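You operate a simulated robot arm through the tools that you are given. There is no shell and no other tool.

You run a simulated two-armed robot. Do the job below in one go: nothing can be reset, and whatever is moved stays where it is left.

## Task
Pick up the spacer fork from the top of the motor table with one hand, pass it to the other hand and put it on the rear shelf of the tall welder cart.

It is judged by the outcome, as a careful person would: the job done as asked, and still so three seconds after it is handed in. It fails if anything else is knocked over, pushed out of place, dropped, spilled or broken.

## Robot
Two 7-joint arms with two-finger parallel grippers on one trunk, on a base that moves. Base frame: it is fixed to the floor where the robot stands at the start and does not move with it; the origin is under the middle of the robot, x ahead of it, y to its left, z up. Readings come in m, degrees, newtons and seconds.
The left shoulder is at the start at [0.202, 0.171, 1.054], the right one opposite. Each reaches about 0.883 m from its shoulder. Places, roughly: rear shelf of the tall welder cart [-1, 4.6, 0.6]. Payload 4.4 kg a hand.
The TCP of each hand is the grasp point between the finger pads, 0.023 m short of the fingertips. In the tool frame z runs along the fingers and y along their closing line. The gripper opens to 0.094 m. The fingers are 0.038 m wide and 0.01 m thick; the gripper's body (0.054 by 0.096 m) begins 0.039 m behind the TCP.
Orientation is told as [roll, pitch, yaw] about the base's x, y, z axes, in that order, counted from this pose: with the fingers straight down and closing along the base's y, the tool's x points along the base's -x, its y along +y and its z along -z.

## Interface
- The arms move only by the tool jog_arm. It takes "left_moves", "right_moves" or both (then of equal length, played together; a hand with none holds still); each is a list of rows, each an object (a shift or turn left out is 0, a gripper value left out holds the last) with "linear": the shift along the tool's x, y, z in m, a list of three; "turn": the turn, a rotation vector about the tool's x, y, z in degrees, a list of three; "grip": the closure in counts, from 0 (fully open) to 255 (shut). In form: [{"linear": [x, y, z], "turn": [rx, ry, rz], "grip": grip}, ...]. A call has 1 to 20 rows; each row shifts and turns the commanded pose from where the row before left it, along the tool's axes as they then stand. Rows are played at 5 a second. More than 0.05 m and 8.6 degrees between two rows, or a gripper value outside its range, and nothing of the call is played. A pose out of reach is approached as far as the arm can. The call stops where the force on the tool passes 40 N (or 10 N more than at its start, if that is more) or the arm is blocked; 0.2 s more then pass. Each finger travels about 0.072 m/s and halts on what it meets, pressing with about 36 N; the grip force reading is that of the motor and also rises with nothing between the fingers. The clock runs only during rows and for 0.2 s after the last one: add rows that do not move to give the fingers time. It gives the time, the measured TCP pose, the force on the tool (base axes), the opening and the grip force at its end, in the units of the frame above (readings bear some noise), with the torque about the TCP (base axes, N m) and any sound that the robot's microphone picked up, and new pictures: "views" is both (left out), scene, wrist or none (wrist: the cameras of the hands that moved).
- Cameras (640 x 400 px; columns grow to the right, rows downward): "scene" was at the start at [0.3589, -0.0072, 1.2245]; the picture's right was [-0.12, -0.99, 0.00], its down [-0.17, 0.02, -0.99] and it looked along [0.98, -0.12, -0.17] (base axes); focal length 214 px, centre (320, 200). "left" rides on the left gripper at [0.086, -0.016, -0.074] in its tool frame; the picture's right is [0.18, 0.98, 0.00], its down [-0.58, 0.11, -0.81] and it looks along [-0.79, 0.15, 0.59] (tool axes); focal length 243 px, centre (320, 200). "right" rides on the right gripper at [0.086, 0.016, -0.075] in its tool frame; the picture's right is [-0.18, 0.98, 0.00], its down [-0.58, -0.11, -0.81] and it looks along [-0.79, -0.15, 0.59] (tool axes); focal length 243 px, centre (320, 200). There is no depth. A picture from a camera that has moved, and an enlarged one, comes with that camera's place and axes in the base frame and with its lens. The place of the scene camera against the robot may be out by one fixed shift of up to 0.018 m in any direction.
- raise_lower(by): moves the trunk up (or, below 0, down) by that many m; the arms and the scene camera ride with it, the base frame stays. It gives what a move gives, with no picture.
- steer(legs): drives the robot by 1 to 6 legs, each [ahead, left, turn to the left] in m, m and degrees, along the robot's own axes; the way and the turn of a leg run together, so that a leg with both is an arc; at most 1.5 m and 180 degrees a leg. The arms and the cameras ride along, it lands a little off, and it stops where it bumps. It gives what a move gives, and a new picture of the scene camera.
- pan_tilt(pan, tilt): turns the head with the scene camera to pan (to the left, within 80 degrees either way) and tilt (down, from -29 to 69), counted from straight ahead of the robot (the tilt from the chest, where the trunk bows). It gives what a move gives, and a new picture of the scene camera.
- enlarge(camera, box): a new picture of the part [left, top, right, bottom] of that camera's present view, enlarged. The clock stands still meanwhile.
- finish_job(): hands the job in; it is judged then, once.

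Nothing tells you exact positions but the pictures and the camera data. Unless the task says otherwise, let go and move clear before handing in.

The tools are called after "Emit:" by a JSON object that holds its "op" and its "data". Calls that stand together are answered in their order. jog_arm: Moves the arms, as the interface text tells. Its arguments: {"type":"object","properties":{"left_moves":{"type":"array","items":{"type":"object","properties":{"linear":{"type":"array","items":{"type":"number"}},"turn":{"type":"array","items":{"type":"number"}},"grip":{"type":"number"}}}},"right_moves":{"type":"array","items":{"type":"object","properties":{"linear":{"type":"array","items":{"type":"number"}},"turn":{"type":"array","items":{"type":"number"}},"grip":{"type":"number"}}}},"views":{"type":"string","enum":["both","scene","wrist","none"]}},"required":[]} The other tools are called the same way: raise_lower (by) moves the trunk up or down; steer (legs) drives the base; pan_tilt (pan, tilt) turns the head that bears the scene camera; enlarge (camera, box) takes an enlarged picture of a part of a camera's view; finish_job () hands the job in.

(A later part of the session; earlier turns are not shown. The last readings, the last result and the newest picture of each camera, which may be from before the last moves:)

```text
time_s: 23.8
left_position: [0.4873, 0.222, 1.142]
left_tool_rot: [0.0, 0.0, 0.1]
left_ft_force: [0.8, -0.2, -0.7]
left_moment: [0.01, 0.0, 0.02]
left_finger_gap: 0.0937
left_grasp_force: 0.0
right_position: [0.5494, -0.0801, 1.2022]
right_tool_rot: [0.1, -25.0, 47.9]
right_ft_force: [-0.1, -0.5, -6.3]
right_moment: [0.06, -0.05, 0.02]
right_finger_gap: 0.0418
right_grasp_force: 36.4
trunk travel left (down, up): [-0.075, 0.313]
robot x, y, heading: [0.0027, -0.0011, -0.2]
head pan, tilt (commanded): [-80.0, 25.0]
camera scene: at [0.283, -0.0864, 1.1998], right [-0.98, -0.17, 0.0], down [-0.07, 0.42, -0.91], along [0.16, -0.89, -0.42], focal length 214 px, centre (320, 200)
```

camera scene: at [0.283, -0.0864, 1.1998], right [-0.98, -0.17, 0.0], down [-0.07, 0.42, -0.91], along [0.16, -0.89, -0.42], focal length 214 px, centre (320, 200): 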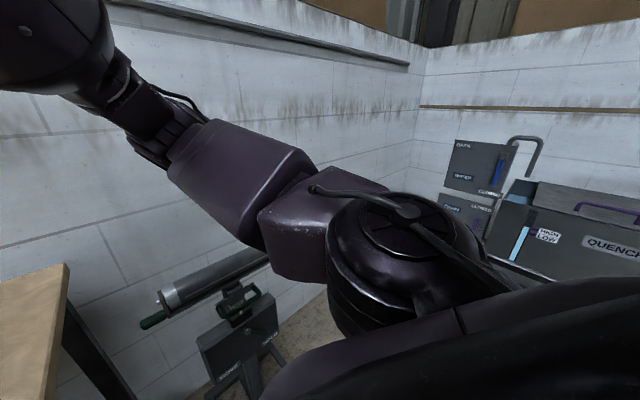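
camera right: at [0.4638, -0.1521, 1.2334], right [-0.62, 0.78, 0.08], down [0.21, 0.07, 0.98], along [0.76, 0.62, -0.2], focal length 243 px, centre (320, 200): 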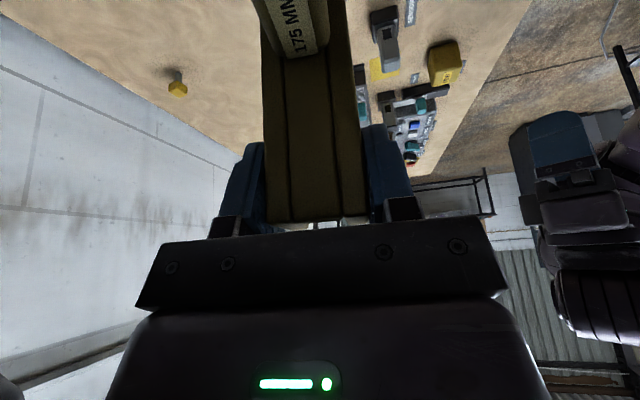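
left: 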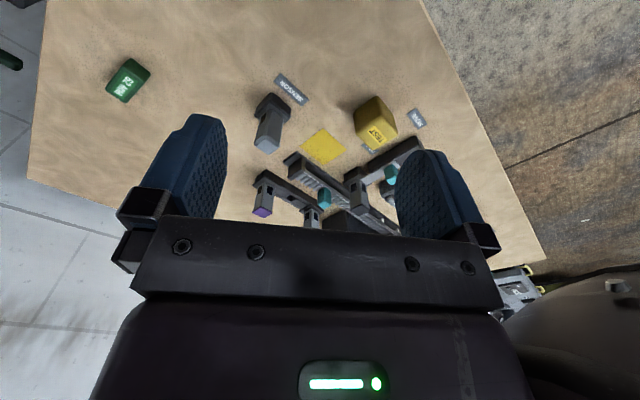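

Behind-right is a quench box about 1.5 m away; straight behind should be clear for a short move. I'll back off 0.35 m, then turn left in place and look again.

Emit:
{"op": "steer", "data": {"legs": [[-0.35, 0, 0]]}}

Emit:
{"op": "pan_tilt", "data": {"pan": 0, "tilt": 20}}

Emit:
{"op": "steer", "data": {"legs": [[0, 0, 45]]}}

```text
time_s: 26.1
left_position: [0.1378, 0.223, 1.1426]
left_tool_rot: [0.0, 0.1, 0.2]
left_ft_force: [0.0, 0.0, -0.6]
left_moment: [0.02, -0.03, 0.02]
left_finger_gap: 0.094
left_grasp_force: 0.2
right_position: [0.2007, -0.0792, 1.2003]
right_tool_rot: [0.1, -24.9, 48.1]
right_ft_force: [-0.1, 0.1, -5.8]
right_moment: [0.0, -0.01, -0.01]
right_finger_gap: 0.0418
right_grasp_force: 36.0
trunk travel left (down, up): [-0.075, 0.313]
robot x, y, heading: [-0.3525, -0.0022, 0.0]
head pan, tilt (commanded): [-80.0, 25.0]
camera scene: at [-0.0664, -0.0862, 1.1998], right [-0.98, -0.18, 0.0], down [-0.07, 0.42, -0.91], along [0.16, -0.89, -0.42], focal length 214 px, centre (320, 200)
```

scene: 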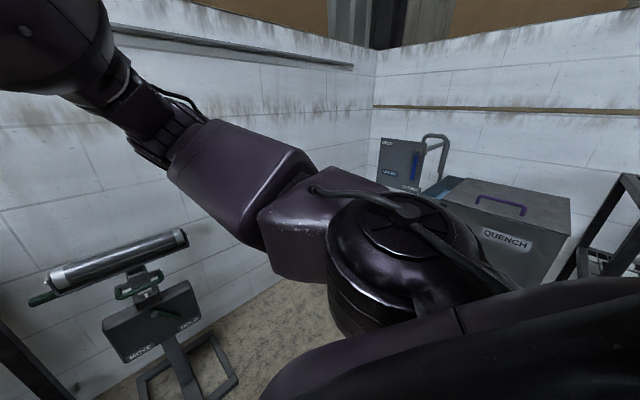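

```text
time_s: 27.6
left_position: [0.1389, 0.2229, 1.1422]
left_tool_rot: [0.1, 0.0, 0.2]
left_ft_force: [-0.6, 0.5, -0.1]
left_moment: [0.0, -0.01, 0.0]
left_finger_gap: 0.0938
left_grasp_force: 0.0
right_position: [0.2004, -0.0806, 1.2016]
right_tool_rot: [-0.1, -24.9, 48.1]
right_ft_force: [-0.3, -0.7, -5.0]
right_moment: [0.02, -0.01, 0.01]
right_finger_gap: 0.042
right_grasp_force: 35.9
trunk travel left (down, up): [-0.075, 0.313]
robot x, y, heading: [-0.3513, 0.0023, 0.3]
head pan, tilt (commanded): [0.0, 20.0]
camera scene: at [0.0107, 0.0047, 1.2079], right [0.0, -1.0, 0.0], down [-0.34, 0.0, -0.94], along [0.94, 0.0, -0.34], focal length 214 px, centre (320, 200)
```

scene: 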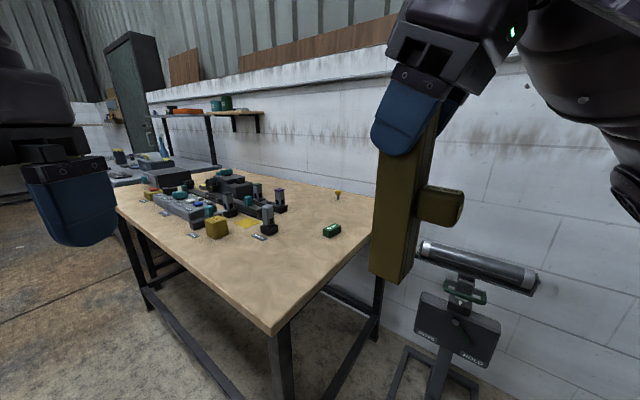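

```text
time_s: 30.1
left_position: [-0.1604, 0.5022, 1.1431]
left_tool_rot: [0.0, 0.0, 45.1]
left_ft_force: [-1.3, 0.1, 0.4]
left_moment: [-0.02, 0.0, 0.01]
left_finger_gap: 0.0943
left_grasp_force: 0.0
right_position: [0.0971, 0.3308, 1.2002]
right_tool_rot: [0.0, -24.9, 92.9]
right_ft_force: [-0.3, -0.3, -5.8]
right_moment: [0.05, -0.01, 0.01]
right_finger_gap: 0.0419
right_grasp_force: 36.6
trunk travel left (down, up): [-0.075, 0.313]
robot x, y, heading: [-0.3457, -0.0018, 44.8]
head pan, tilt (commanded): [0.0, 20.0]
camera scene: at [-0.0909, 0.2492, 1.2079], right [0.71, -0.71, 0.0], down [-0.24, -0.24, -0.94], along [0.66, 0.66, -0.34], focal length 214 px, centre (320, 200)
```

scene: 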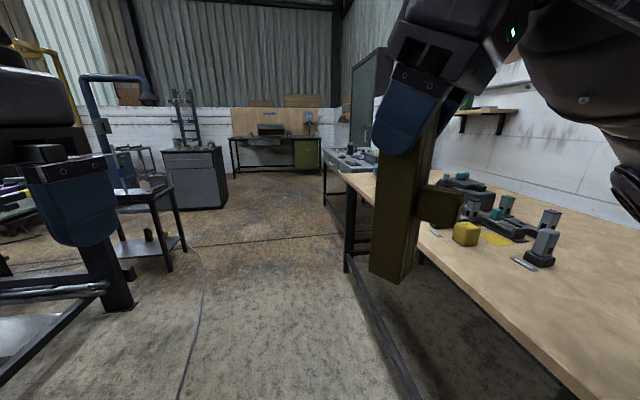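

The corridor between the bench (left) and the motor table (right) is visible. I'll pan left to see the way to the welder cart.

Emit:
{"op": "pan_tilt", "data": {"pan": 55, "tilt": 15}}

```text
time_s: 31.3
left_position: [-0.1604, 0.5019, 1.1423]
left_tool_rot: [0.0, -0.1, 45.0]
left_ft_force: [0.0, -0.6, -0.7]
left_moment: [-0.04, 0.01, 0.01]
left_finger_gap: 0.0941
left_grasp_force: 0.1
right_position: [0.0957, 0.3298, 1.201]
right_tool_rot: [0.0, -25.0, 92.8]
right_ft_force: [-0.7, -0.1, -5.3]
right_moment: [0.05, 0.0, 0.02]
right_finger_gap: 0.0421
right_grasp_force: 35.9
trunk travel left (down, up): [-0.075, 0.313]
robot x, y, heading: [-0.3493, -0.0038, 44.9]
head pan, tilt (commanded): [55.0, 15.0]
camera scene: at [-0.1726, 0.2752, 1.2161], right [0.99, 0.17, 0.0], down [0.04, -0.26, -0.97], along [-0.17, 0.95, -0.26], focal length 214 px, centre (320, 200)
```

scene: 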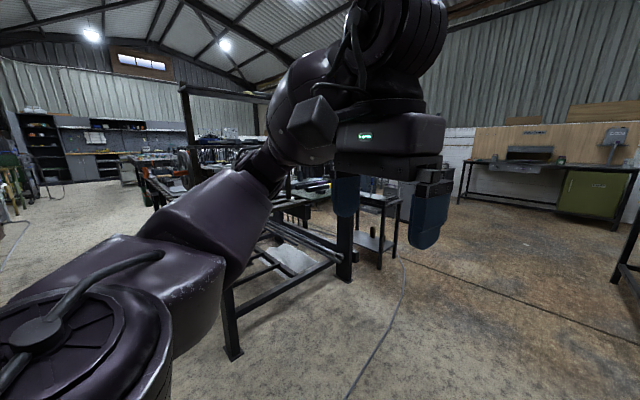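

From these views: bench end leg ≈(-0.28, 2.03), small rod table ≈(0.2, 2.3), motor-table edge to the right. I'll drive up the corridor on a heading of about 63° in stages.

Emit:
{"op": "pan_tilt", "data": {"pan": 0, "tilt": 15}}

Emit:
{"op": "steer", "data": {"legs": [[0, 0, 18], [1.3, 0, 0]]}}

```text
time_s: 32.6
left_position: [-0.1609, 0.5027, 1.1436]
left_tool_rot: [0.0, 0.0, 45.0]
left_ft_force: [0.2, -0.1, 0.4]
left_moment: [-0.02, 0.01, -0.07]
left_finger_gap: 0.0941
left_grasp_force: 0.1
right_position: [0.0961, 0.3303, 1.2012]
right_tool_rot: [0.2, -24.8, 93.0]
right_ft_force: [-0.4, 0.0, -6.4]
right_moment: [0.0, 0.01, 0.0]
right_finger_gap: 0.0421
right_grasp_force: 35.3
trunk travel left (down, up): [-0.075, 0.313]
robot x, y, heading: [-0.3474, -0.0003, 45.2]
head pan, tilt (commanded): [0.0, 15.0]
camera scene: at [-0.0905, 0.2492, 1.2161], right [0.71, -0.71, 0.0], down [-0.18, -0.18, -0.97], along [0.68, 0.68, -0.26], focal length 214 px, centre (320, 200)
```

scene: 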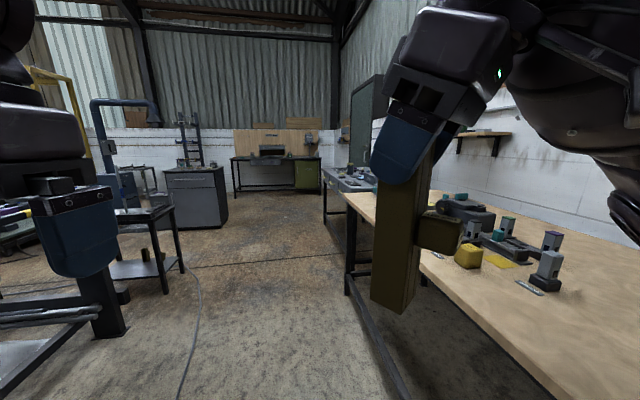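

```text
time_s: 40.1
left_position: [0.2542, 1.6935, 1.1427]
left_tool_rot: [0.0, 0.0, 63.3]
left_ft_force: [0.3, 0.1, -0.5]
left_moment: [0.0, 0.02, 0.0]
left_finger_gap: 0.0941
left_grasp_force: 0.0
right_position: [0.5549, 1.6123, 1.2013]
right_tool_rot: [0.0, -24.8, 111.3]
right_ft_force: [-0.1, 0.0, -6.7]
right_moment: [0.03, 0.0, 0.02]
right_finger_gap: 0.0417
right_grasp_force: 36.0
trunk travel left (down, up): [-0.075, 0.313]
robot x, y, heading: [0.2306, 1.1561, 63.5]
head pan, tilt (commanded): [0.0, 15.0]
camera scene: at [0.4029, 1.4719, 1.2161], right [0.89, -0.45, 0.0], down [-0.12, -0.23, -0.97], along [0.43, 0.86, -0.26], focal length 214 px, centre (320, 200)
```

scene: 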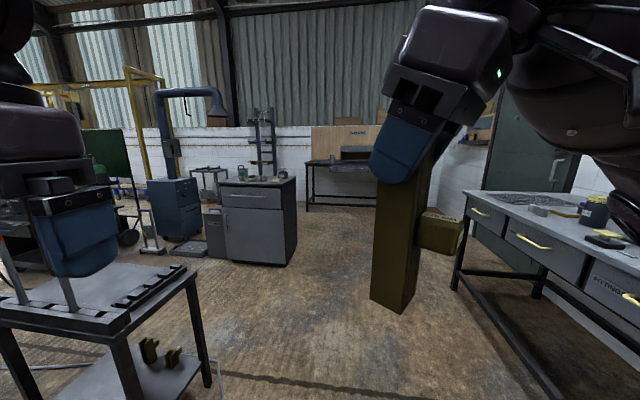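

Position (0.23, 1.16). Small rod table is at left (≈0.1–0.26, 2.1–2.5), a grey cabinet ahead (≈0.4–0.9, 3.3–3.8). I'll continue forward, slightly right, then turn left to view the cart.

Emit:
{"op": "steer", "data": {"legs": [[1.3, -0.1, 0], [0, 0, 50]]}}

```text
time_s: 48.9
left_position: [0.512, 2.6377, 1.1421]
left_tool_rot: [0.0, 0.0, 113.3]
left_ft_force: [-0.1, 0.7, 0.4]
left_moment: [0.08, -0.01, -0.01]
left_finger_gap: 0.0942
left_grasp_force: 0.1
right_position: [0.7657, 2.8142, 1.2016]
right_tool_rot: [0.0, -24.8, 161.2]
right_ft_force: [-0.4, -0.9, -6.0]
right_moment: [-0.03, 0.04, 0.01]
right_finger_gap: 0.0421
right_grasp_force: 36.3
trunk travel left (down, up): [-0.075, 0.313]
robot x, y, heading: [0.9106, 2.2762, 113.0]
head pan, tilt (commanded): [0.0, 15.0]
camera scene: at [0.7853, 2.6006, 1.2161], right [0.92, 0.4, 0.0], down [0.1, -0.24, -0.97], along [-0.38, 0.89, -0.26], focal length 214 px, centre (320, 200)
```

scene: 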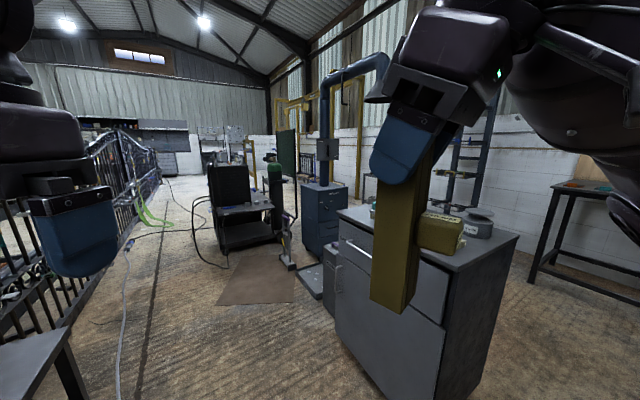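

The welder cart is now clearly visible ahead, with the gas bottle and a low rear shelf. I'll zoom in on it.

Emit:
{"op": "enlarge", "data": {"camera": "scene", "box": [180, 140, 310, 270]}}

Emit:
{"op": "enlarge", "data": {"camera": "scene", "box": [190, 150, 340, 310]}}

```text
3.08 times, centred on (245, 205) of scene
camera zoom: at [0.7853, 2.6006, 1.2161], right [0.92, 0.4, 0.0], down [0.1, -0.24, -0.97], along [-0.38, 0.89, -0.26], focal length 660 px, centre (551, 185)
```

zoom: 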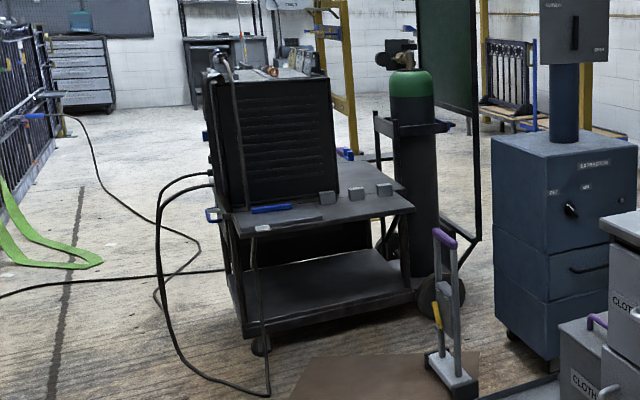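

```text
2.50 times, centred on (265, 230) of scene
camera zoom: at [0.7853, 2.6006, 1.2161], right [0.92, 0.4, 0.0], down [0.1, -0.24, -0.97], along [-0.38, 0.89, -0.26], focal length 536 px, centre (458, 125)
```

zoom: 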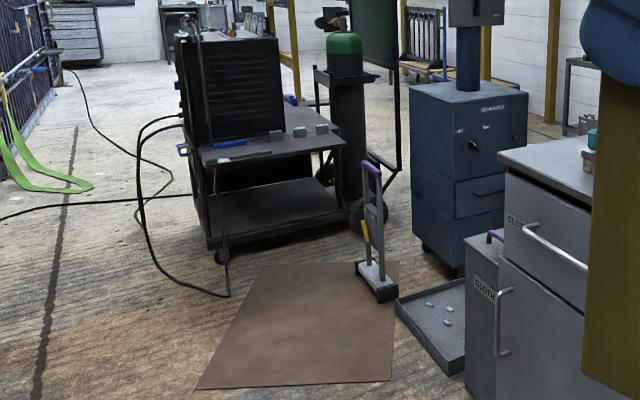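

The cart: welder on an upper deck (≈0.5 m high) with three grey cubes on the part towards me, a lower shelf, and the gas bottle at right; a brown mat and a small purple-handled stand lie in front. I'll drive closer, stopping just before the mat, to inspect the shelf.

Emit:
{"op": "steer", "data": {"legs": [[0.6, 0, 0], [0.854, 0.426, 0], [0, 0, 12]]}}

```text
time_s: 57.7
left_position: [-0.5224, 3.7217, 1.1429]
left_tool_rot: [0.0, -0.1, 125.4]
left_ft_force: [-0.4, -1.1, 0.2]
left_moment: [0.0, -0.01, 0.01]
left_finger_gap: 0.0942
left_grasp_force: 0.0
right_position: [-0.3106, 3.9481, 1.2022]
right_tool_rot: [0.0, -24.9, 173.3]
right_ft_force: [-0.9, -1.1, -5.3]
right_moment: [0.0, 0.05, 0.01]
right_finger_gap: 0.0416
right_grasp_force: 35.8
trunk travel left (down, up): [-0.075, 0.313]
robot x, y, heading: [-0.0547, 3.4539, 125.4]
head pan, tilt (commanded): [0.0, 15.0]
camera scene: at [-0.245, 3.7392, 1.2161], right [0.82, 0.58, 0.0], down [0.15, -0.21, -0.97], along [-0.56, 0.79, -0.26], focal length 214 px, centre (320, 200)
```

scene: 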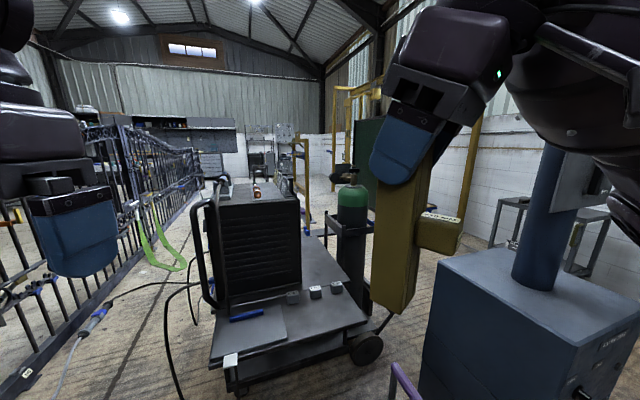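

Emit:
{"op": "pan_tilt", "data": {"pan": 0, "tilt": 35}}

Emit:
{"op": "enlarge", "data": {"camera": "scene", "box": [180, 90, 420, 290]}}

```text
time_s: 58.5
left_position: [-0.5211, 3.7224, 1.1425]
left_tool_rot: [0.0, 0.0, 125.4]
left_ft_force: [0.3, 0.4, 0.5]
left_moment: [-0.02, 0.01, 0.01]
left_finger_gap: 0.0939
left_grasp_force: 0.1
right_position: [-0.3086, 3.9468, 1.2022]
right_tool_rot: [0.1, -24.9, 173.3]
right_ft_force: [0.1, -1.0, -6.5]
right_moment: [0.0, 0.05, 0.01]
right_finger_gap: 0.0418
right_grasp_force: 36.1
trunk travel left (down, up): [-0.075, 0.313]
robot x, y, heading: [-0.0582, 3.4541, 125.3]
head pan, tilt (commanded): [0.0, 35.0]
camera scene: at [-0.2414, 3.7353, 1.1841], right [0.82, 0.58, 0.0], down [0.33, -0.47, -0.82], along [-0.47, 0.67, -0.57], focal length 214 px, centre (320, 200)
```

scene: 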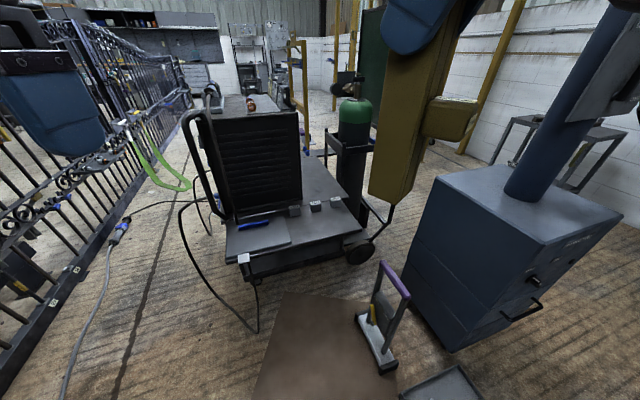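

```text
2.00 times, centred on (300, 190) of scene
camera zoom: at [-0.2414, 3.7353, 1.1841], right [0.82, 0.58, 0.0], down [0.33, -0.47, -0.82], along [-0.47, 0.67, -0.57], focal length 429 px, centre (360, 220)
```

zoom: 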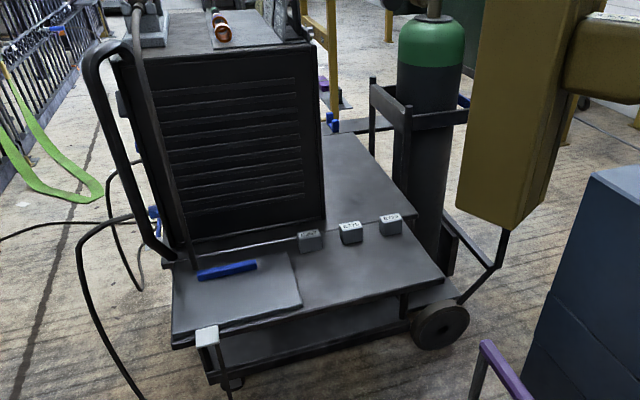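

The deck is at z≈0.55. I need to make out which part counts as the "rear shelf", so I'll zoom in closer on the deck surfaces and edges.

Emit:
{"op": "enlarge", "data": {"camera": "scene", "box": [210, 150, 370, 290]}}

Emit:
{"op": "enlarge", "data": {"camera": "scene", "box": [275, 150, 355, 230]}}

Emit:
{"op": "enlarge", "data": {"camera": "scene", "box": [220, 205, 300, 285]}}

```text
2.86 times, centred on (290, 220) of scene
camera zoom: at [-0.2414, 3.7353, 1.1841], right [0.82, 0.58, 0.0], down [0.33, -0.47, -0.82], along [-0.47, 0.67, -0.57], focal length 613 px, centre (406, 143)
```

zoom: 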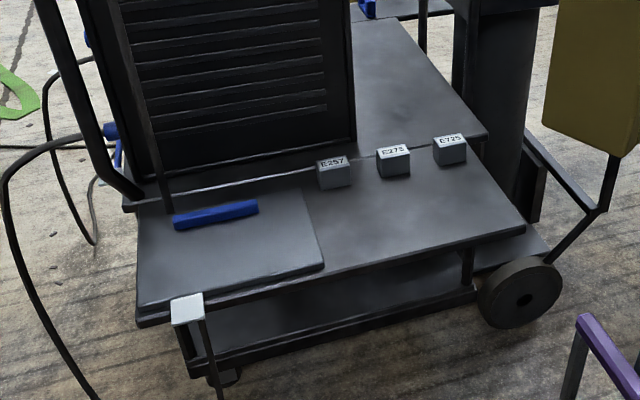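

```text
5.00 times, centred on (315, 190) of scene
camera zoom: at [-0.2414, 3.7353, 1.1841], right [0.82, 0.58, 0.0], down [0.33, -0.47, -0.82], along [-0.47, 0.67, -0.57], focal length 1072 px, centre (345, 250)
```

zoom: 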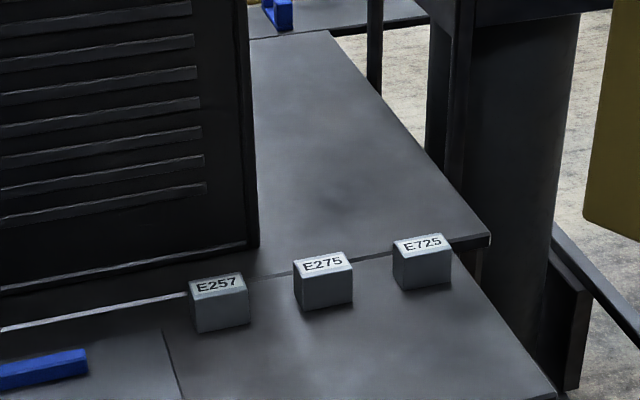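

```text
5.00 times, centred on (260, 245) of scene
camera zoom: at [-0.2414, 3.7353, 1.1841], right [0.82, 0.58, 0.0], down [0.33, -0.47, -0.82], along [-0.47, 0.67, -0.57], focal length 1072 px, centre (620, -25)
```

zoom: 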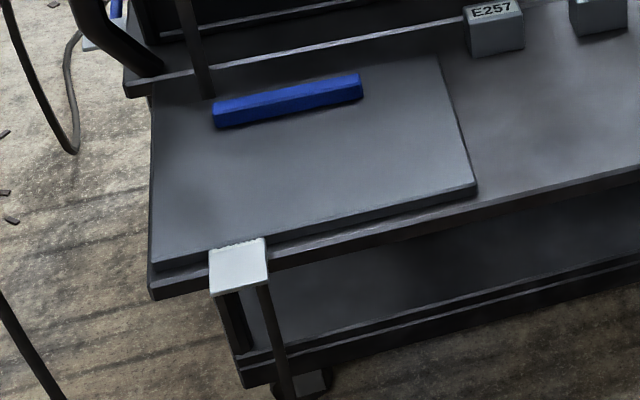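

The deck seems to consist of the welder's own platform plus a separate shelf towards me and maybe another at the far side. I'll raise the trunk to look from higher up and understand the cart's front and rear.

Emit:
{"op": "raise_lower", "data": {"by": 0.3}}

Emit:
{"op": "pan_tilt", "data": {"pan": 8, "tilt": 35}}

Emit:
{"op": "enlarge", "data": {"camera": "scene", "box": [180, 60, 420, 300]}}

```text
time_s: 61.5
left_position: [-0.5208, 3.7221, 1.4426]
left_tool_rot: [0.0, 0.0, 125.4]
left_ft_force: [0.9, -0.6, -0.3]
left_moment: [0.03, 0.0, -0.01]
left_finger_gap: 0.0939
left_grasp_force: 0.1
right_position: [-0.309, 3.9467, 1.5]
right_tool_rot: [0.1, -24.9, 173.3]
right_ft_force: [0.3, 0.7, -5.9]
right_moment: [-0.02, 0.01, -0.01]
right_finger_gap: 0.042
right_grasp_force: 36.0
trunk travel left (down, up): [-0.375, 0.013]
robot x, y, heading: [-0.0561, 3.4527, 125.4]
head pan, tilt (commanded): [0.0, 35.0]
```

```text
time_s: 62.2
left_position: [-0.5206, 3.7225, 1.4417]
left_tool_rot: [0.0, 0.0, 125.4]
left_ft_force: [1.1, -0.9, -0.8]
left_moment: [0.03, -0.01, -0.03]
left_finger_gap: 0.0939
left_grasp_force: 0.1
right_position: [-0.3078, 3.9472, 1.5013]
right_tool_rot: [0.1, -25.0, 173.3]
right_ft_force: [0.4, -0.1, -5.2]
right_moment: [0.0, 0.06, 0.03]
right_finger_gap: 0.0416
right_grasp_force: 36.2
trunk travel left (down, up): [-0.375, 0.013]
robot x, y, heading: [-0.0587, 3.4512, 125.3]
head pan, tilt (commanded): [8.0, 35.0]
camera scene: at [-0.1372, 3.5674, 1.5166], right [0.73, 0.69, 0.0], down [0.39, -0.42, -0.82], along [-0.56, 0.6, -0.57], focal length 214 px, centre (320, 200)
```

scene: 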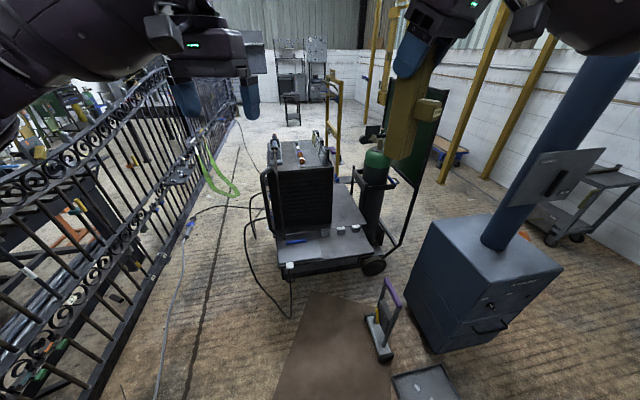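

```text
1.67 times, centred on (300, 180) of scene
camera zoom: at [-0.1372, 3.5674, 1.5166], right [0.73, 0.69, 0.0], down [0.39, -0.42, -0.82], along [-0.56, 0.6, -0.57], focal length 358 px, centre (353, 233)
```

zoom: 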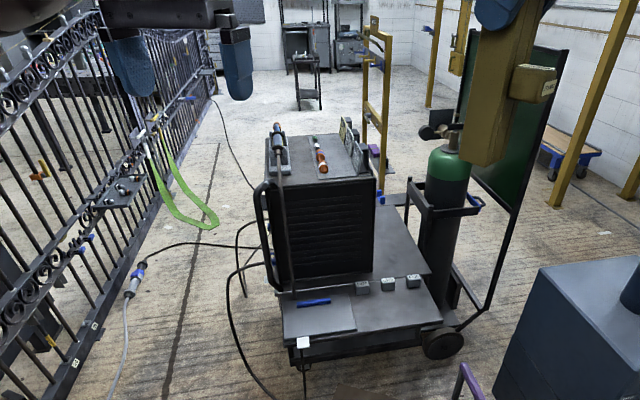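

Emit:
{"op": "enlarge", "data": {"camera": "scene", "box": [250, 125, 410, 285]}}

Emit:
{"op": "enlarge", "data": {"camera": "scene", "box": [315, 130, 405, 220]}}

Emit:
{"op": "enlarge", "data": {"camera": "scene", "box": [250, 40, 350, 140]}}

```text
2.50 times, centred on (330, 205) of scene
camera zoom: at [-0.1372, 3.5674, 1.5166], right [0.73, 0.69, 0.0], down [0.39, -0.42, -0.82], along [-0.56, 0.6, -0.57], focal length 536 px, centre (295, 188)
```

zoom: 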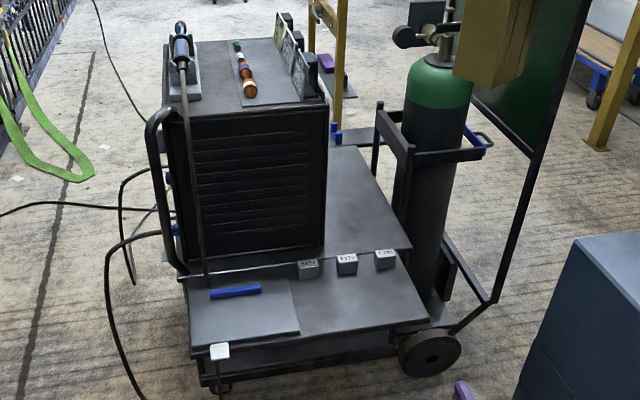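

```text
4.44 times, centred on (360, 175) of scene
camera zoom: at [-0.1372, 3.5674, 1.5166], right [0.73, 0.69, 0.0], down [0.39, -0.42, -0.82], along [-0.56, 0.6, -0.57], focal length 953 px, centre (142, 311)
```

zoom: 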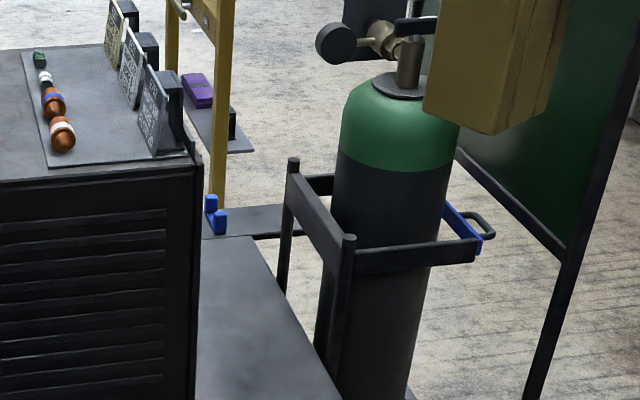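

```text
4.00 times, centred on (300, 90) of scene
camera zoom: at [-0.1372, 3.5674, 1.5166], right [0.73, 0.69, 0.0], down [0.39, -0.42, -0.82], along [-0.56, 0.6, -0.57], focal length 858 px, centre (400, 640)
```

zoom: 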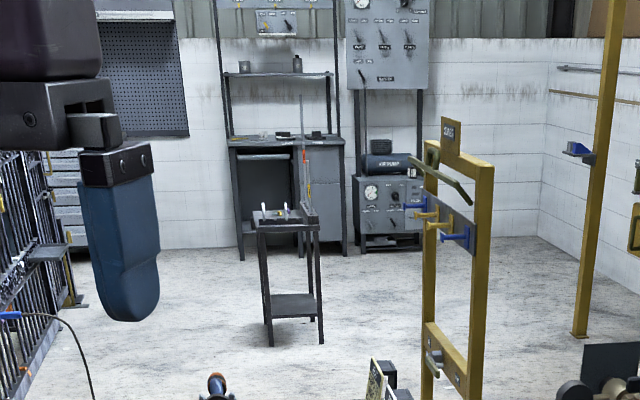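

I can now make out the cart: control panel (front) faces left, the gas bottle is at its rear (right), and the free deck strip between the welder and the bottle bracket lies at about (-0.93, 4.63, 0.57), which matches the given rear-shelf place. I'll lower the trunk again and turn the right hand so the fork's knob faces me, ready for the handover.

Emit:
{"op": "raise_lower", "data": {"by": -0.3}}

Emit:
{"op": "jog_arm", "data": {"right_moves": [{"turn": [3.384, 0, 7.248]}, {"turn": [3.384, 0, 7.248]}, {"turn": [3.384, 0, 7.248]}, {"turn": [3.384, 0, 7.248]}, {"turn": [3.384, 0, 7.248]}, {"turn": [3.384, 0, 7.248]}, {}], "views": "both"}}

```text
time_s: 65.2
left_position: [-0.5197, 3.7202, 1.1425]
left_tool_rot: [0.0, 0.0, 125.4]
left_ft_force: [0.2, -0.2, 0.0]
left_moment: [0.0, 0.04, -0.02]
left_finger_gap: 0.0939
left_grasp_force: 0.1
right_position: [-0.3085, 3.9468, 1.2025]
right_tool_rot: [0.0, -25.0, 173.2]
right_ft_force: [1.3, 0.2, -5.7]
right_moment: [0.03, 0.01, 0.0]
right_finger_gap: 0.0419
right_grasp_force: 35.6
trunk travel left (down, up): [-0.075, 0.313]
robot x, y, heading: [-0.0558, 3.4496, 125.3]
head pan, tilt (commanded): [8.0, 35.0]
```

```text
time_s: 66.8
left_position: [-0.521, 3.7226, 1.1426]
left_tool_rot: [0.0, 0.1, 125.4]
left_ft_force: [-0.2, 0.4, 0.6]
left_moment: [-0.02, -0.02, -0.02]
left_finger_gap: 0.0942
left_grasp_force: 0.1
right_position: [-0.3093, 3.9485, 1.1997]
right_tool_rot: [-0.1, -24.9, 125.3]
right_ft_force: [-0.4, -0.2, -5.3]
right_moment: [0.0, 0.0, 0.02]
right_finger_gap: 0.042
right_grasp_force: 36.3
trunk travel left (down, up): [-0.075, 0.313]
robot x, y, heading: [-0.0578, 3.4526, 125.2]
head pan, tilt (commanded): [8.0, 35.0]
camera scene: at [-0.251, 3.7278, 1.1839], right [0.73, 0.69, 0.0], down [0.39, -0.42, -0.82], along [-0.56, 0.6, -0.57], focal length 214 px, centre (320, 200)
camera right: at [-0.2591, 3.8487, 1.233], right [-0.9, -0.43, 0.08], down [-0.02, 0.22, 0.98], along [-0.44, 0.88, -0.2], focal length 243 px, centre (320, 200)
```

scene: 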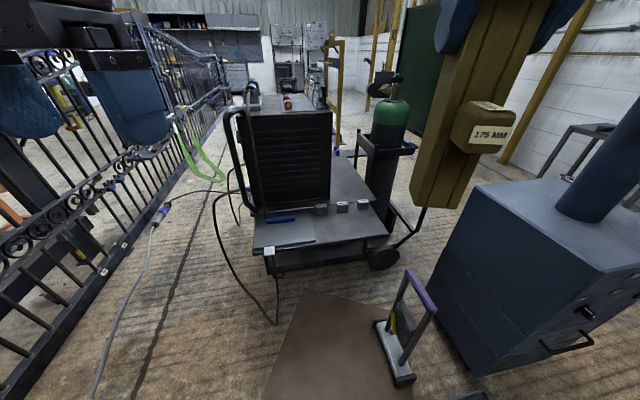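
right: 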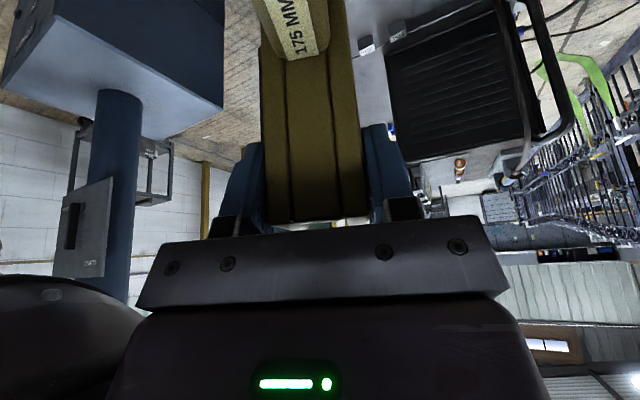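

Knob now faces me. Next I bring the left hand around: yaw −90°, keeping its position, then roll so the fingers point right towards the fork's lower end.

Emit:
{"op": "pan_tilt", "data": {"pan": 0, "tilt": 20}}

Emit:
{"op": "jog_arm", "data": {"left_moves": [{"turn": [0, 0, 8.2]}, {"turn": [0, 0, 8.2]}, {"turn": [0, 0, 8.2]}, {"turn": [0, 0, 8.2]}, {"turn": [0, 0, 8.2]}, {"turn": [0, 0, 8.2]}, {"turn": [0, 0, 8.2]}, {"turn": [0, 0, 8.2]}, {"turn": [0, 0, 8.2]}, {"turn": [0, 0, 8.2]}, {"turn": [0, 0, 8.0]}, {}], "views": "both"}}

```text
time_s: 67.6
left_position: [-0.5206, 3.7221, 1.1431]
left_tool_rot: [0.0, 0.0, 125.4]
left_ft_force: [0.4, -0.1, 0.0]
left_moment: [-0.02, 0.0, -0.01]
left_finger_gap: 0.0938
left_grasp_force: 0.0
right_position: [-0.309, 3.9472, 1.2002]
right_tool_rot: [0.0, -24.9, 125.5]
right_ft_force: [0.2, -0.7, -5.1]
right_moment: [-0.04, -0.01, -0.01]
right_finger_gap: 0.0421
right_grasp_force: 36.1
trunk travel left (down, up): [-0.075, 0.313]
robot x, y, heading: [-0.0567, 3.4486, 125.3]
head pan, tilt (commanded): [0.0, 20.0]
camera scene: at [-0.2443, 3.7394, 1.2079], right [0.82, 0.58, 0.0], down [0.2, -0.28, -0.94], along [-0.54, 0.77, -0.34], focal length 214 px, centre (320, 200)
```

scene: 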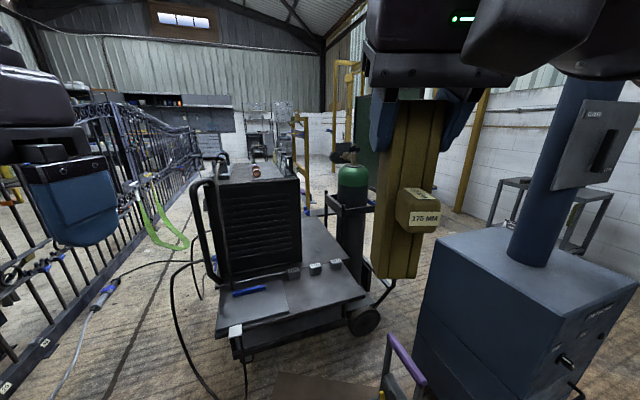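

```text
time_s: 70.2
left_position: [-0.4947, 3.7185, 1.1386]
left_tool_rot: [0.1, -0.2, 35.4]
left_ft_force: [-0.5, -0.3, 0.2]
left_moment: [0.02, 0.04, -0.01]
left_finger_gap: 0.0938
left_grasp_force: 0.1
left hand out of reach, approached as far as the arm can: row 11
right_position: [-0.3086, 3.9478, 1.2021]
right_tool_rot: [-0.1, -24.9, 125.5]
right_ft_force: [0.1, -1.0, -6.4]
right_moment: [0.03, 0.01, 0.03]
right_finger_gap: 0.0419
right_grasp_force: 35.7
trunk travel left (down, up): [-0.075, 0.313]
robot x, y, heading: [-0.0544, 3.4503, 125.4]
head pan, tilt (commanded): [0.0, 20.0]
camera scene: at [-0.2446, 3.739, 1.2081], right [0.82, 0.58, 0.0], down [0.2, -0.28, -0.94], along [-0.54, 0.77, -0.34], focal length 214 px, centre (320, 200)
camera left: at [-0.5564, 3.6552, 1.2128], right [-0.72, 0.69, 0.0], down [0.41, 0.42, 0.81], along [0.56, 0.58, -0.59], focal length 243 px, centre (320, 200)
```

scene: 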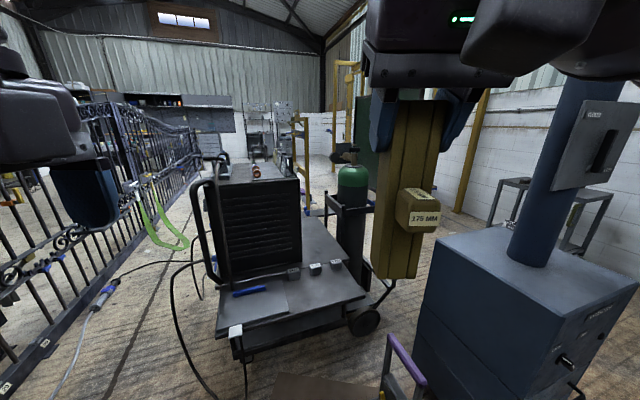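
left: 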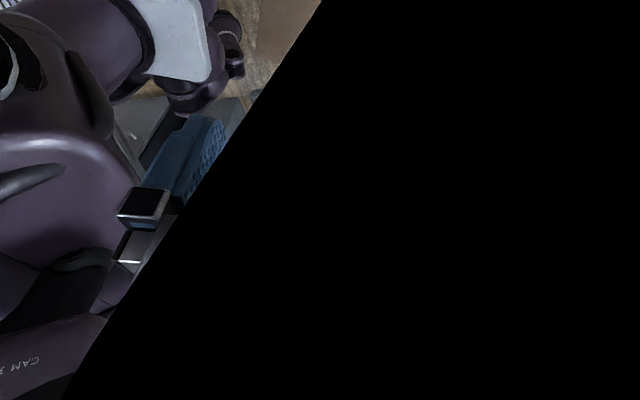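

The left hand is at a wrist limit with fingers straight down at that yaw, but pointing the fingers to the right should relieve it. I'll roll it so the fingers point toward the fork, staying well left of it.

Emit:
{"op": "jog_arm", "data": {"left_moves": [{"turn": [0, -8.2, 0], "linear": [0, 0.006, 0]}, {"turn": [0, -8.2, 0], "linear": [0, 0.006, 0]}, {"turn": [0, -8.2, 0], "linear": [0, 0.006, 0]}, {"turn": [0, -8.2, 0], "linear": [0, 0.006, 0]}, {"turn": [0, -8.2, 0], "linear": [0, 0.006, 0]}, {"turn": [0, -8.2, 0], "linear": [0, 0.006, 0]}, {"turn": [0, -8.2, 0], "linear": [0, 0.006, 0]}, {"turn": [0, -8.2, 0], "linear": [0, 0.006, 0]}, {"turn": [0, -8.2, 0], "linear": [0, 0.006, 0]}, {"turn": [0, -8.2, 0], "linear": [0, 0.006, 0]}, {"turn": [0, -8.0, 0], "linear": [0, 0.003, 0]}, {}], "views": "both"}}

```text
time_s: 72.8
left_position: [-0.5264, 3.7607, 1.145]
left_tool_rot: [-128.6, -89.9, 164.0]
left_ft_force: [0.4, 0.0, -0.7]
left_moment: [0.0, 0.01, -0.01]
left_finger_gap: 0.094
left_grasp_force: 0.0
left hand out of reach, approached as far as the arm can: row 10, 11
right_position: [-0.309, 3.9471, 1.2014]
right_tool_rot: [-0.1, -25.0, 125.4]
right_ft_force: [0.2, -0.1, -5.1]
right_moment: [0.01, 0.01, 0.0]
right_finger_gap: 0.042
right_grasp_force: 35.7
trunk travel left (down, up): [-0.075, 0.313]
robot x, y, heading: [-0.0571, 3.4506, 125.3]
head pan, tilt (commanded): [0.0, 20.0]
camera scene: at [-0.2444, 3.7393, 1.208], right [0.82, 0.58, 0.0], down [0.2, -0.28, -0.94], along [-0.54, 0.77, -0.34], focal length 214 px, centre (320, 200)
camera left: at [-0.5774, 3.7051, 1.059], right [-0.57, 0.8, -0.19], down [-0.72, -0.38, 0.58], along [0.39, 0.46, 0.79], focal length 243 px, centre (320, 200)
```

scene: 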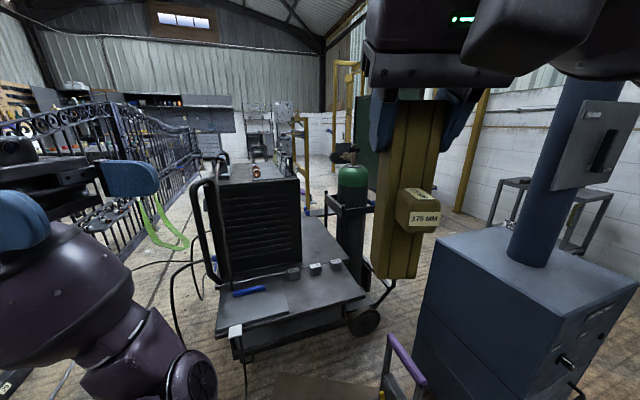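
left: 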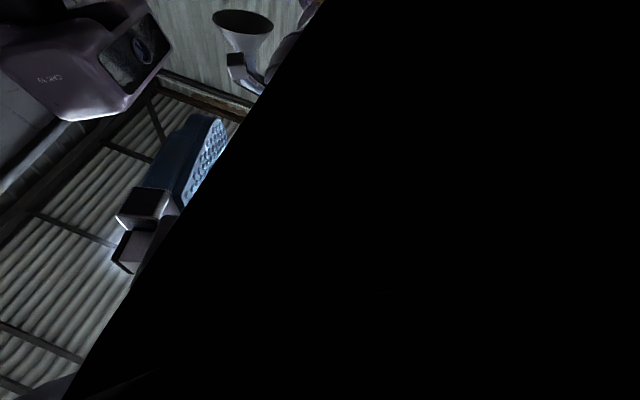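

The left fingers now point right, camera side down; the fold is tight because the wrist is far left. I'll move it toward the pre-handover spot and check that the arm relaxes.

Emit:
{"op": "jog_arm", "data": {"left_moves": [{"linear": [0.02, 0, 0.03]}, {"linear": [0.02, 0, 0.03]}, {"linear": [0.0225, 0, 0.03]}, {}, {}], "views": "both"}}

```text
time_s: 74.0
left_position: [-0.4608, 3.7783, 1.1291]
left_tool_rot: [-70.7, -89.7, 106.0]
left_ft_force: [0.2, -0.2, -0.8]
left_moment: [0.0, -0.02, 0.0]
left_finger_gap: 0.0941
left_grasp_force: 0.0
left hand out of reach, approached as far as the arm can: row 1, 2, 3
right_position: [-0.3092, 3.9477, 1.2018]
right_tool_rot: [0.0, -25.0, 125.5]
right_ft_force: [0.2, -0.6, -5.6]
right_moment: [0.02, 0.02, -0.01]
right_finger_gap: 0.042
right_grasp_force: 35.7
trunk travel left (down, up): [-0.075, 0.313]
robot x, y, heading: [-0.0534, 3.4522, 125.5]
head pan, tilt (commanded): [0.0, 20.0]
camera scene: at [-0.2444, 3.7394, 1.2079], right [0.82, 0.58, 0.0], down [0.2, -0.28, -0.94], along [-0.54, 0.77, -0.34], focal length 214 px, centre (320, 200)
camera left: at [-0.5126, 3.7208, 1.0431], right [-0.57, 0.8, -0.19], down [-0.72, -0.37, 0.58], along [0.4, 0.47, 0.79], focal length 243 px, centre (320, 200)
```

scene: 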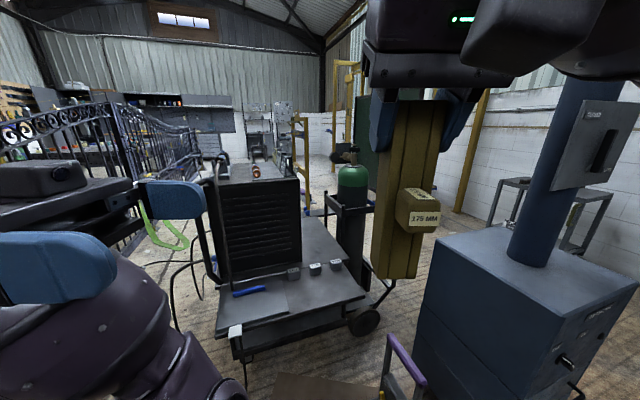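
left: 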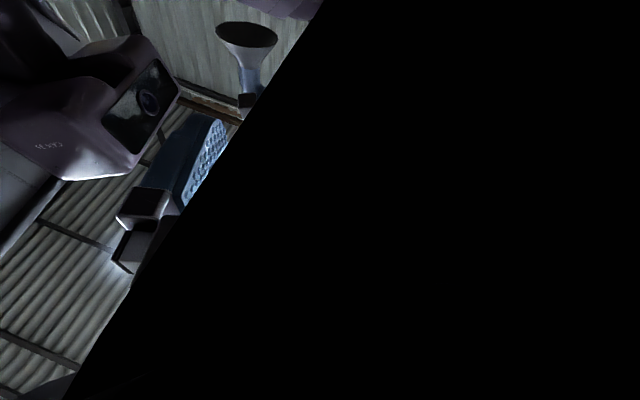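

That wrist configuration is joint-limited. Better: undo it, and instead turn the right hand so the left hand can point forward (a natural pose) for the handover. First I return the left hand to a relaxed pose.

Emit:
{"op": "jog_arm", "data": {"left_moves": [{"linear": [-0.0225, 0, -0.03]}, {"linear": [-0.02, 0, -0.03]}, {"linear": [-0.02, 0, -0.03]}, {"turn": [0, 8.2, 0], "linear": [0, -0.003, 0]}, {"turn": [0, 8.2, 0], "linear": [0, -0.006, 0]}, {"turn": [0, 8.2, 0], "linear": [0, -0.006, 0]}, {"turn": [0, 8.2, 0], "linear": [0, -0.006, 0]}, {"turn": [0, 8.2, 0], "linear": [0, -0.006, 0]}, {"turn": [0, 8.2, 0], "linear": [0, -0.006, 0]}, {"turn": [0, 8.2, 0], "linear": [0, -0.006, 0]}, {"turn": [0, 8.2, 0], "linear": [0, -0.006, 0]}, {"turn": [0, 8.2, 0], "linear": [0, -0.006, 0]}, {"turn": [0, 8.2, 0], "linear": [0, -0.006, 0]}, {"turn": [0, 8.0, 0], "linear": [0, -0.006, 0]}, {}], "views": "scene"}}

Emit:
{"op": "jog_arm", "data": {"left_moves": [{"turn": [0, 0, -8.2]}, {"turn": [0, 0, -8.2]}, {"turn": [0, 0, -8.2]}, {"turn": [0, 0, -8.2]}, {"turn": [0, 0, -8.2]}, {"turn": [0, 0, -8.2]}, {"turn": [0, 0, -8.2]}, {"turn": [0, 0, -8.2]}, {"turn": [0, 0, -4.4]}, {}, {}], "views": "both"}}

```text
time_s: 77.2
left_position: [-0.4874, 3.6745, 1.1889]
left_tool_rot: [-0.1, 0.0, 35.4]
left_ft_force: [0.8, 0.0, -0.1]
left_moment: [0.02, -0.01, 0.03]
left_finger_gap: 0.0939
left_grasp_force: 0.2
left hand out of reach, approached as far as the arm can: row 14
right_position: [-0.3087, 3.9473, 1.2009]
right_tool_rot: [-0.1, -24.9, 125.3]
right_ft_force: [-0.7, 0.2, -5.6]
right_moment: [0.03, 0.02, 0.0]
right_finger_gap: 0.042
right_grasp_force: 36.0
trunk travel left (down, up): [-0.075, 0.313]
robot x, y, heading: [-0.0596, 3.4518, 125.6]
head pan, tilt (commanded): [0.0, 20.0]
camera scene: at [-0.245, 3.7397, 1.2076], right [0.82, 0.58, 0.0], down [0.2, -0.28, -0.94], along [-0.54, 0.77, -0.34], focal length 214 px, centre (320, 200)
```

scene: 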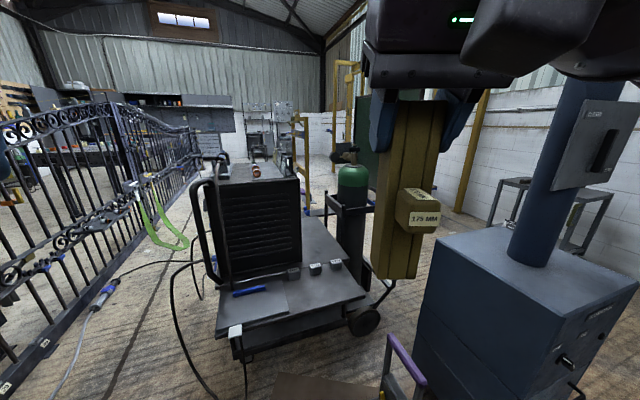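

```text
time_s: 79.6
left_position: [-0.4865, 3.6734, 1.1894]
left_tool_rot: [0.0, 0.0, 105.4]
left_ft_force: [0.5, 0.1, 0.3]
left_moment: [0.0, -0.02, 0.01]
left_finger_gap: 0.094
left_grasp_force: 0.0
right_position: [-0.3086, 3.9476, 1.2009]
right_tool_rot: [-0.1, -24.9, 125.4]
right_ft_force: [-0.1, -0.9, -5.6]
right_moment: [0.03, -0.01, -0.01]
right_finger_gap: 0.0421
right_grasp_force: 35.3
trunk travel left (down, up): [-0.075, 0.313]
robot x, y, heading: [-0.0561, 3.4539, 125.3]
head pan, tilt (commanded): [0.0, 20.0]
camera scene: at [-0.2443, 3.7394, 1.2079], right [0.82, 0.58, 0.0], down [0.2, -0.28, -0.94], along [-0.54, 0.77, -0.34], focal length 214 px, centre (320, 200)
camera left: at [-0.4477, 3.5944, 1.2638], right [-0.9, -0.44, 0.0], down [-0.26, 0.53, 0.81], along [-0.35, 0.72, -0.59], focal length 243 px, centre (320, 200)
```

scene: 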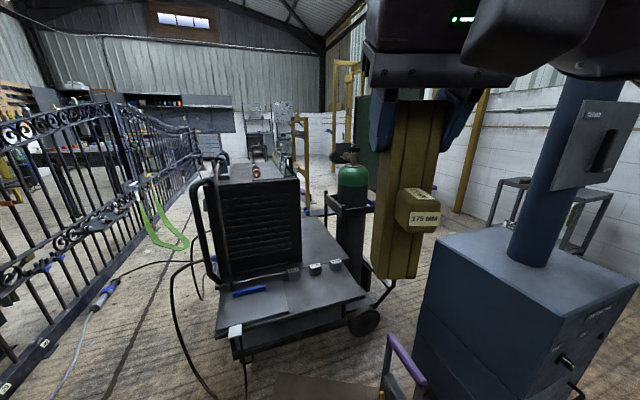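
left: 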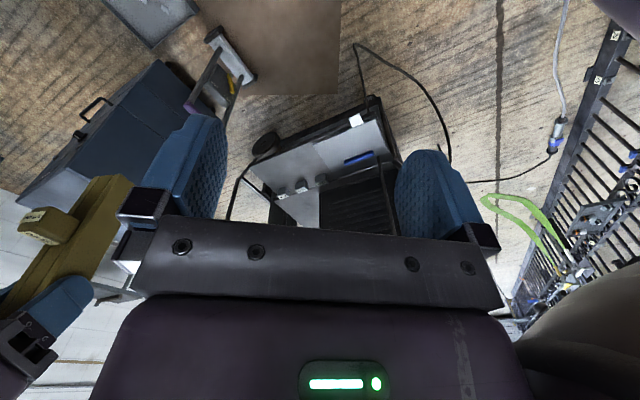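

The left hand is relaxed again (fingers down, yaw −20°). Now I move the right hand with the fork forward and rotate it about vertical by about +70°, so the knob faces right and the left hand can come in pointing forward.

Emit:
{"op": "jog_arm", "data": {"right_moves": [{"linear": [-0.0308, 0.01, 0.0144]}, {"linear": [-0.0308, 0.01, 0.0144]}, {"linear": [-0.0308, 0.01, 0.0144]}, {"linear": [-0.0308, 0.01, 0.0144]}, {"linear": [-0.0308, 0.01, 0.0144]}, {"turn": [-3.299, 0, -7.067]}, {"turn": [-3.299, 0, -7.067]}, {"turn": [-3.299, 0, -7.067]}, {"turn": [-3.299, 0, -7.067]}, {"turn": [-3.299, 0, -7.067]}, {"turn": [-3.299, 0, -7.067]}, {"turn": [-3.299, 0, -7.067]}, {"turn": [-3.299, 0, -7.067]}, {"turn": [-3.299, 0, -7.067]}, {}], "views": "both"}}

```text
time_s: 82.8
left_position: [-0.4862, 3.6743, 1.1888]
left_tool_rot: [0.0, 0.1, 105.3]
left_ft_force: [-0.9, 0.2, 0.1]
left_moment: [0.02, 0.04, 0.01]
left_finger_gap: 0.094
left_grasp_force: 0.0
right_position: [-0.448, 4.0573, 1.2001]
right_tool_rot: [0.1, -24.9, -172.3]
right_ft_force: [-0.1, 0.7, -5.9]
right_moment: [0.0, 0.04, -0.01]
right_finger_gap: 0.0418
right_grasp_force: 36.1
right hand out of reach, approached as far as the arm can: row 14
trunk travel left (down, up): [-0.075, 0.313]
robot x, y, heading: [-0.0589, 3.4491, 125.4]
head pan, tilt (commanded): [0.0, 20.0]
camera scene: at [-0.2444, 3.7396, 1.2079], right [0.82, 0.58, 0.0], down [0.2, -0.28, -0.94], along [-0.54, 0.77, -0.34], focal length 214 px, centre (320, 200)
camera right: at [-0.3375, 4.0559, 1.2324], right [-0.03, -1.0, 0.08], down [-0.2, 0.08, 0.98], along [-0.98, 0.02, -0.2], focal length 243 px, centre (320, 200)
```

scene: 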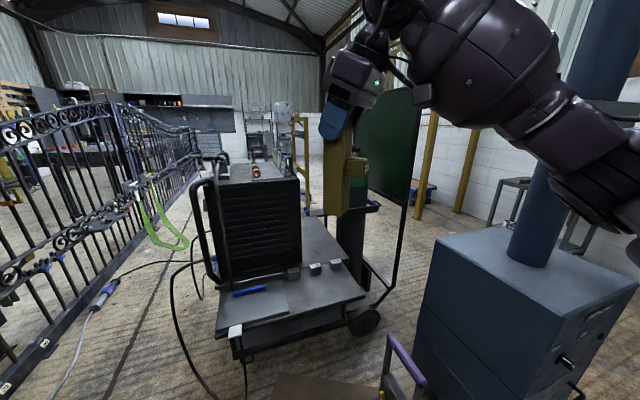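
right: 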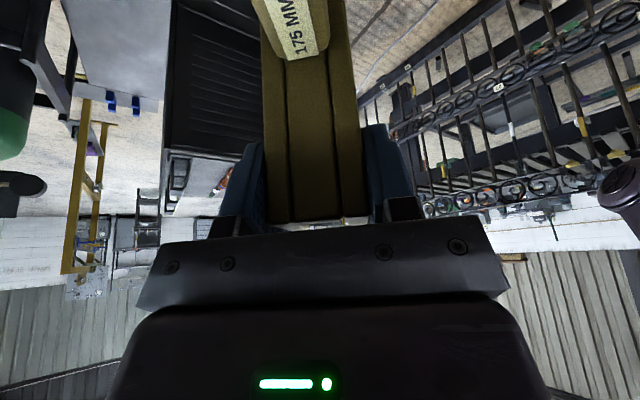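

The right hand reached its yaw limit at about +62°, good enough: the knob faces right and the left fingers should point along azimuth ≈98°. The left hand will come in from below the fork's bottom end, so first I move it forward-left and pitch its fingers level.

Emit:
{"op": "jog_arm", "data": {"left_moves": [{"turn": [0, 0, 7.7]}, {"linear": [-0.0262, 0.0188, 0.0333]}, {"linear": [-0.0262, 0.0188, 0.0333]}, {"linear": [-0.0262, 0.0188, 0.0333]}, {"linear": [-0.0262, 0.0188, 0.0333]}, {"linear": [-0.0262, 0.0188, 0.0333]}, {"linear": [-0.0262, 0.0188, 0.0333]}, {"turn": [0, -8.2, 0]}, {"turn": [0, -8.2, 0]}, {"turn": [0, -8.2, 0]}, {"turn": [0, -8.2, 0]}, {"turn": [0, -8.2, 0]}, {"turn": [0, -8.2, 0]}, {"turn": [0, -8.2, 0]}, {"turn": [0, -8.2, 0]}, {"turn": [0, -8.2, 0]}, {"turn": [0, -8.2, 0]}, {"turn": [0, -8.0, 0]}, {}], "views": "both"}}

```text
time_s: 86.8
left_position: [-0.6224, 3.816, 0.989]
left_tool_rot: [146.0, -89.9, -48.4]
left_ft_force: [-0.3, 0.2, -0.8]
left_moment: [0.01, -0.03, 0.01]
left_finger_gap: 0.0937
left_grasp_force: 0.1
left hand out of reach, approached as far as the arm can: row 17
right_position: [-0.4479, 4.0574, 1.2007]
right_tool_rot: [0.2, -25.0, -172.3]
right_ft_force: [0.6, 0.5, -6.1]
right_moment: [-0.01, 0.02, 0.01]
right_finger_gap: 0.0419
right_grasp_force: 35.7
trunk travel left (down, up): [-0.075, 0.313]
robot x, y, heading: [-0.0623, 3.4487, 125.2]
head pan, tilt (commanded): [0.0, 20.0]
camera scene: at [-0.2443, 3.7394, 1.2081], right [0.82, 0.58, 0.0], down [0.2, -0.28, -0.94], along [-0.54, 0.77, -0.34], focal length 214 px, centre (320, 200)
camera left: at [-0.5966, 3.7454, 0.9026], right [-0.97, -0.13, -0.18], down [0.0, -0.81, 0.58], along [-0.23, 0.57, 0.79], focal length 243 px, centre (320, 200)
```

scene: 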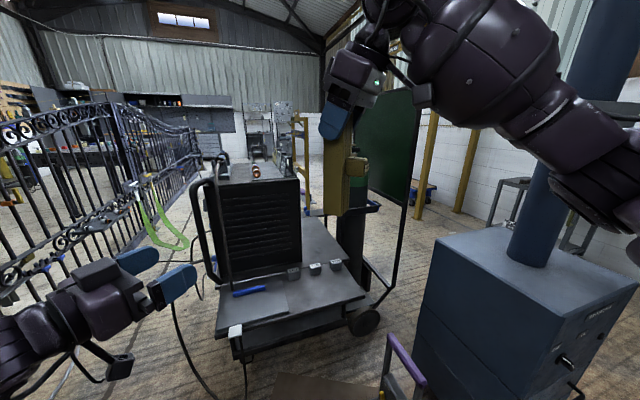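
left: 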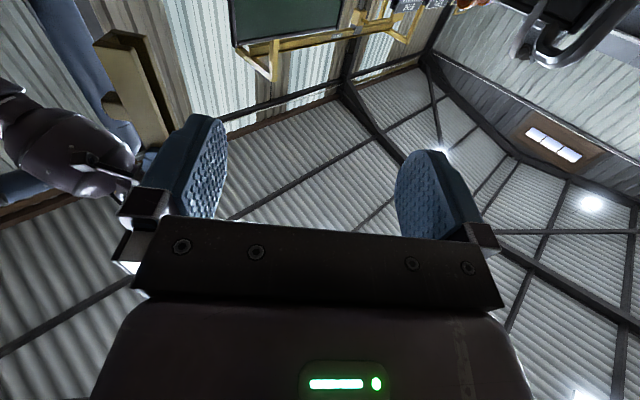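

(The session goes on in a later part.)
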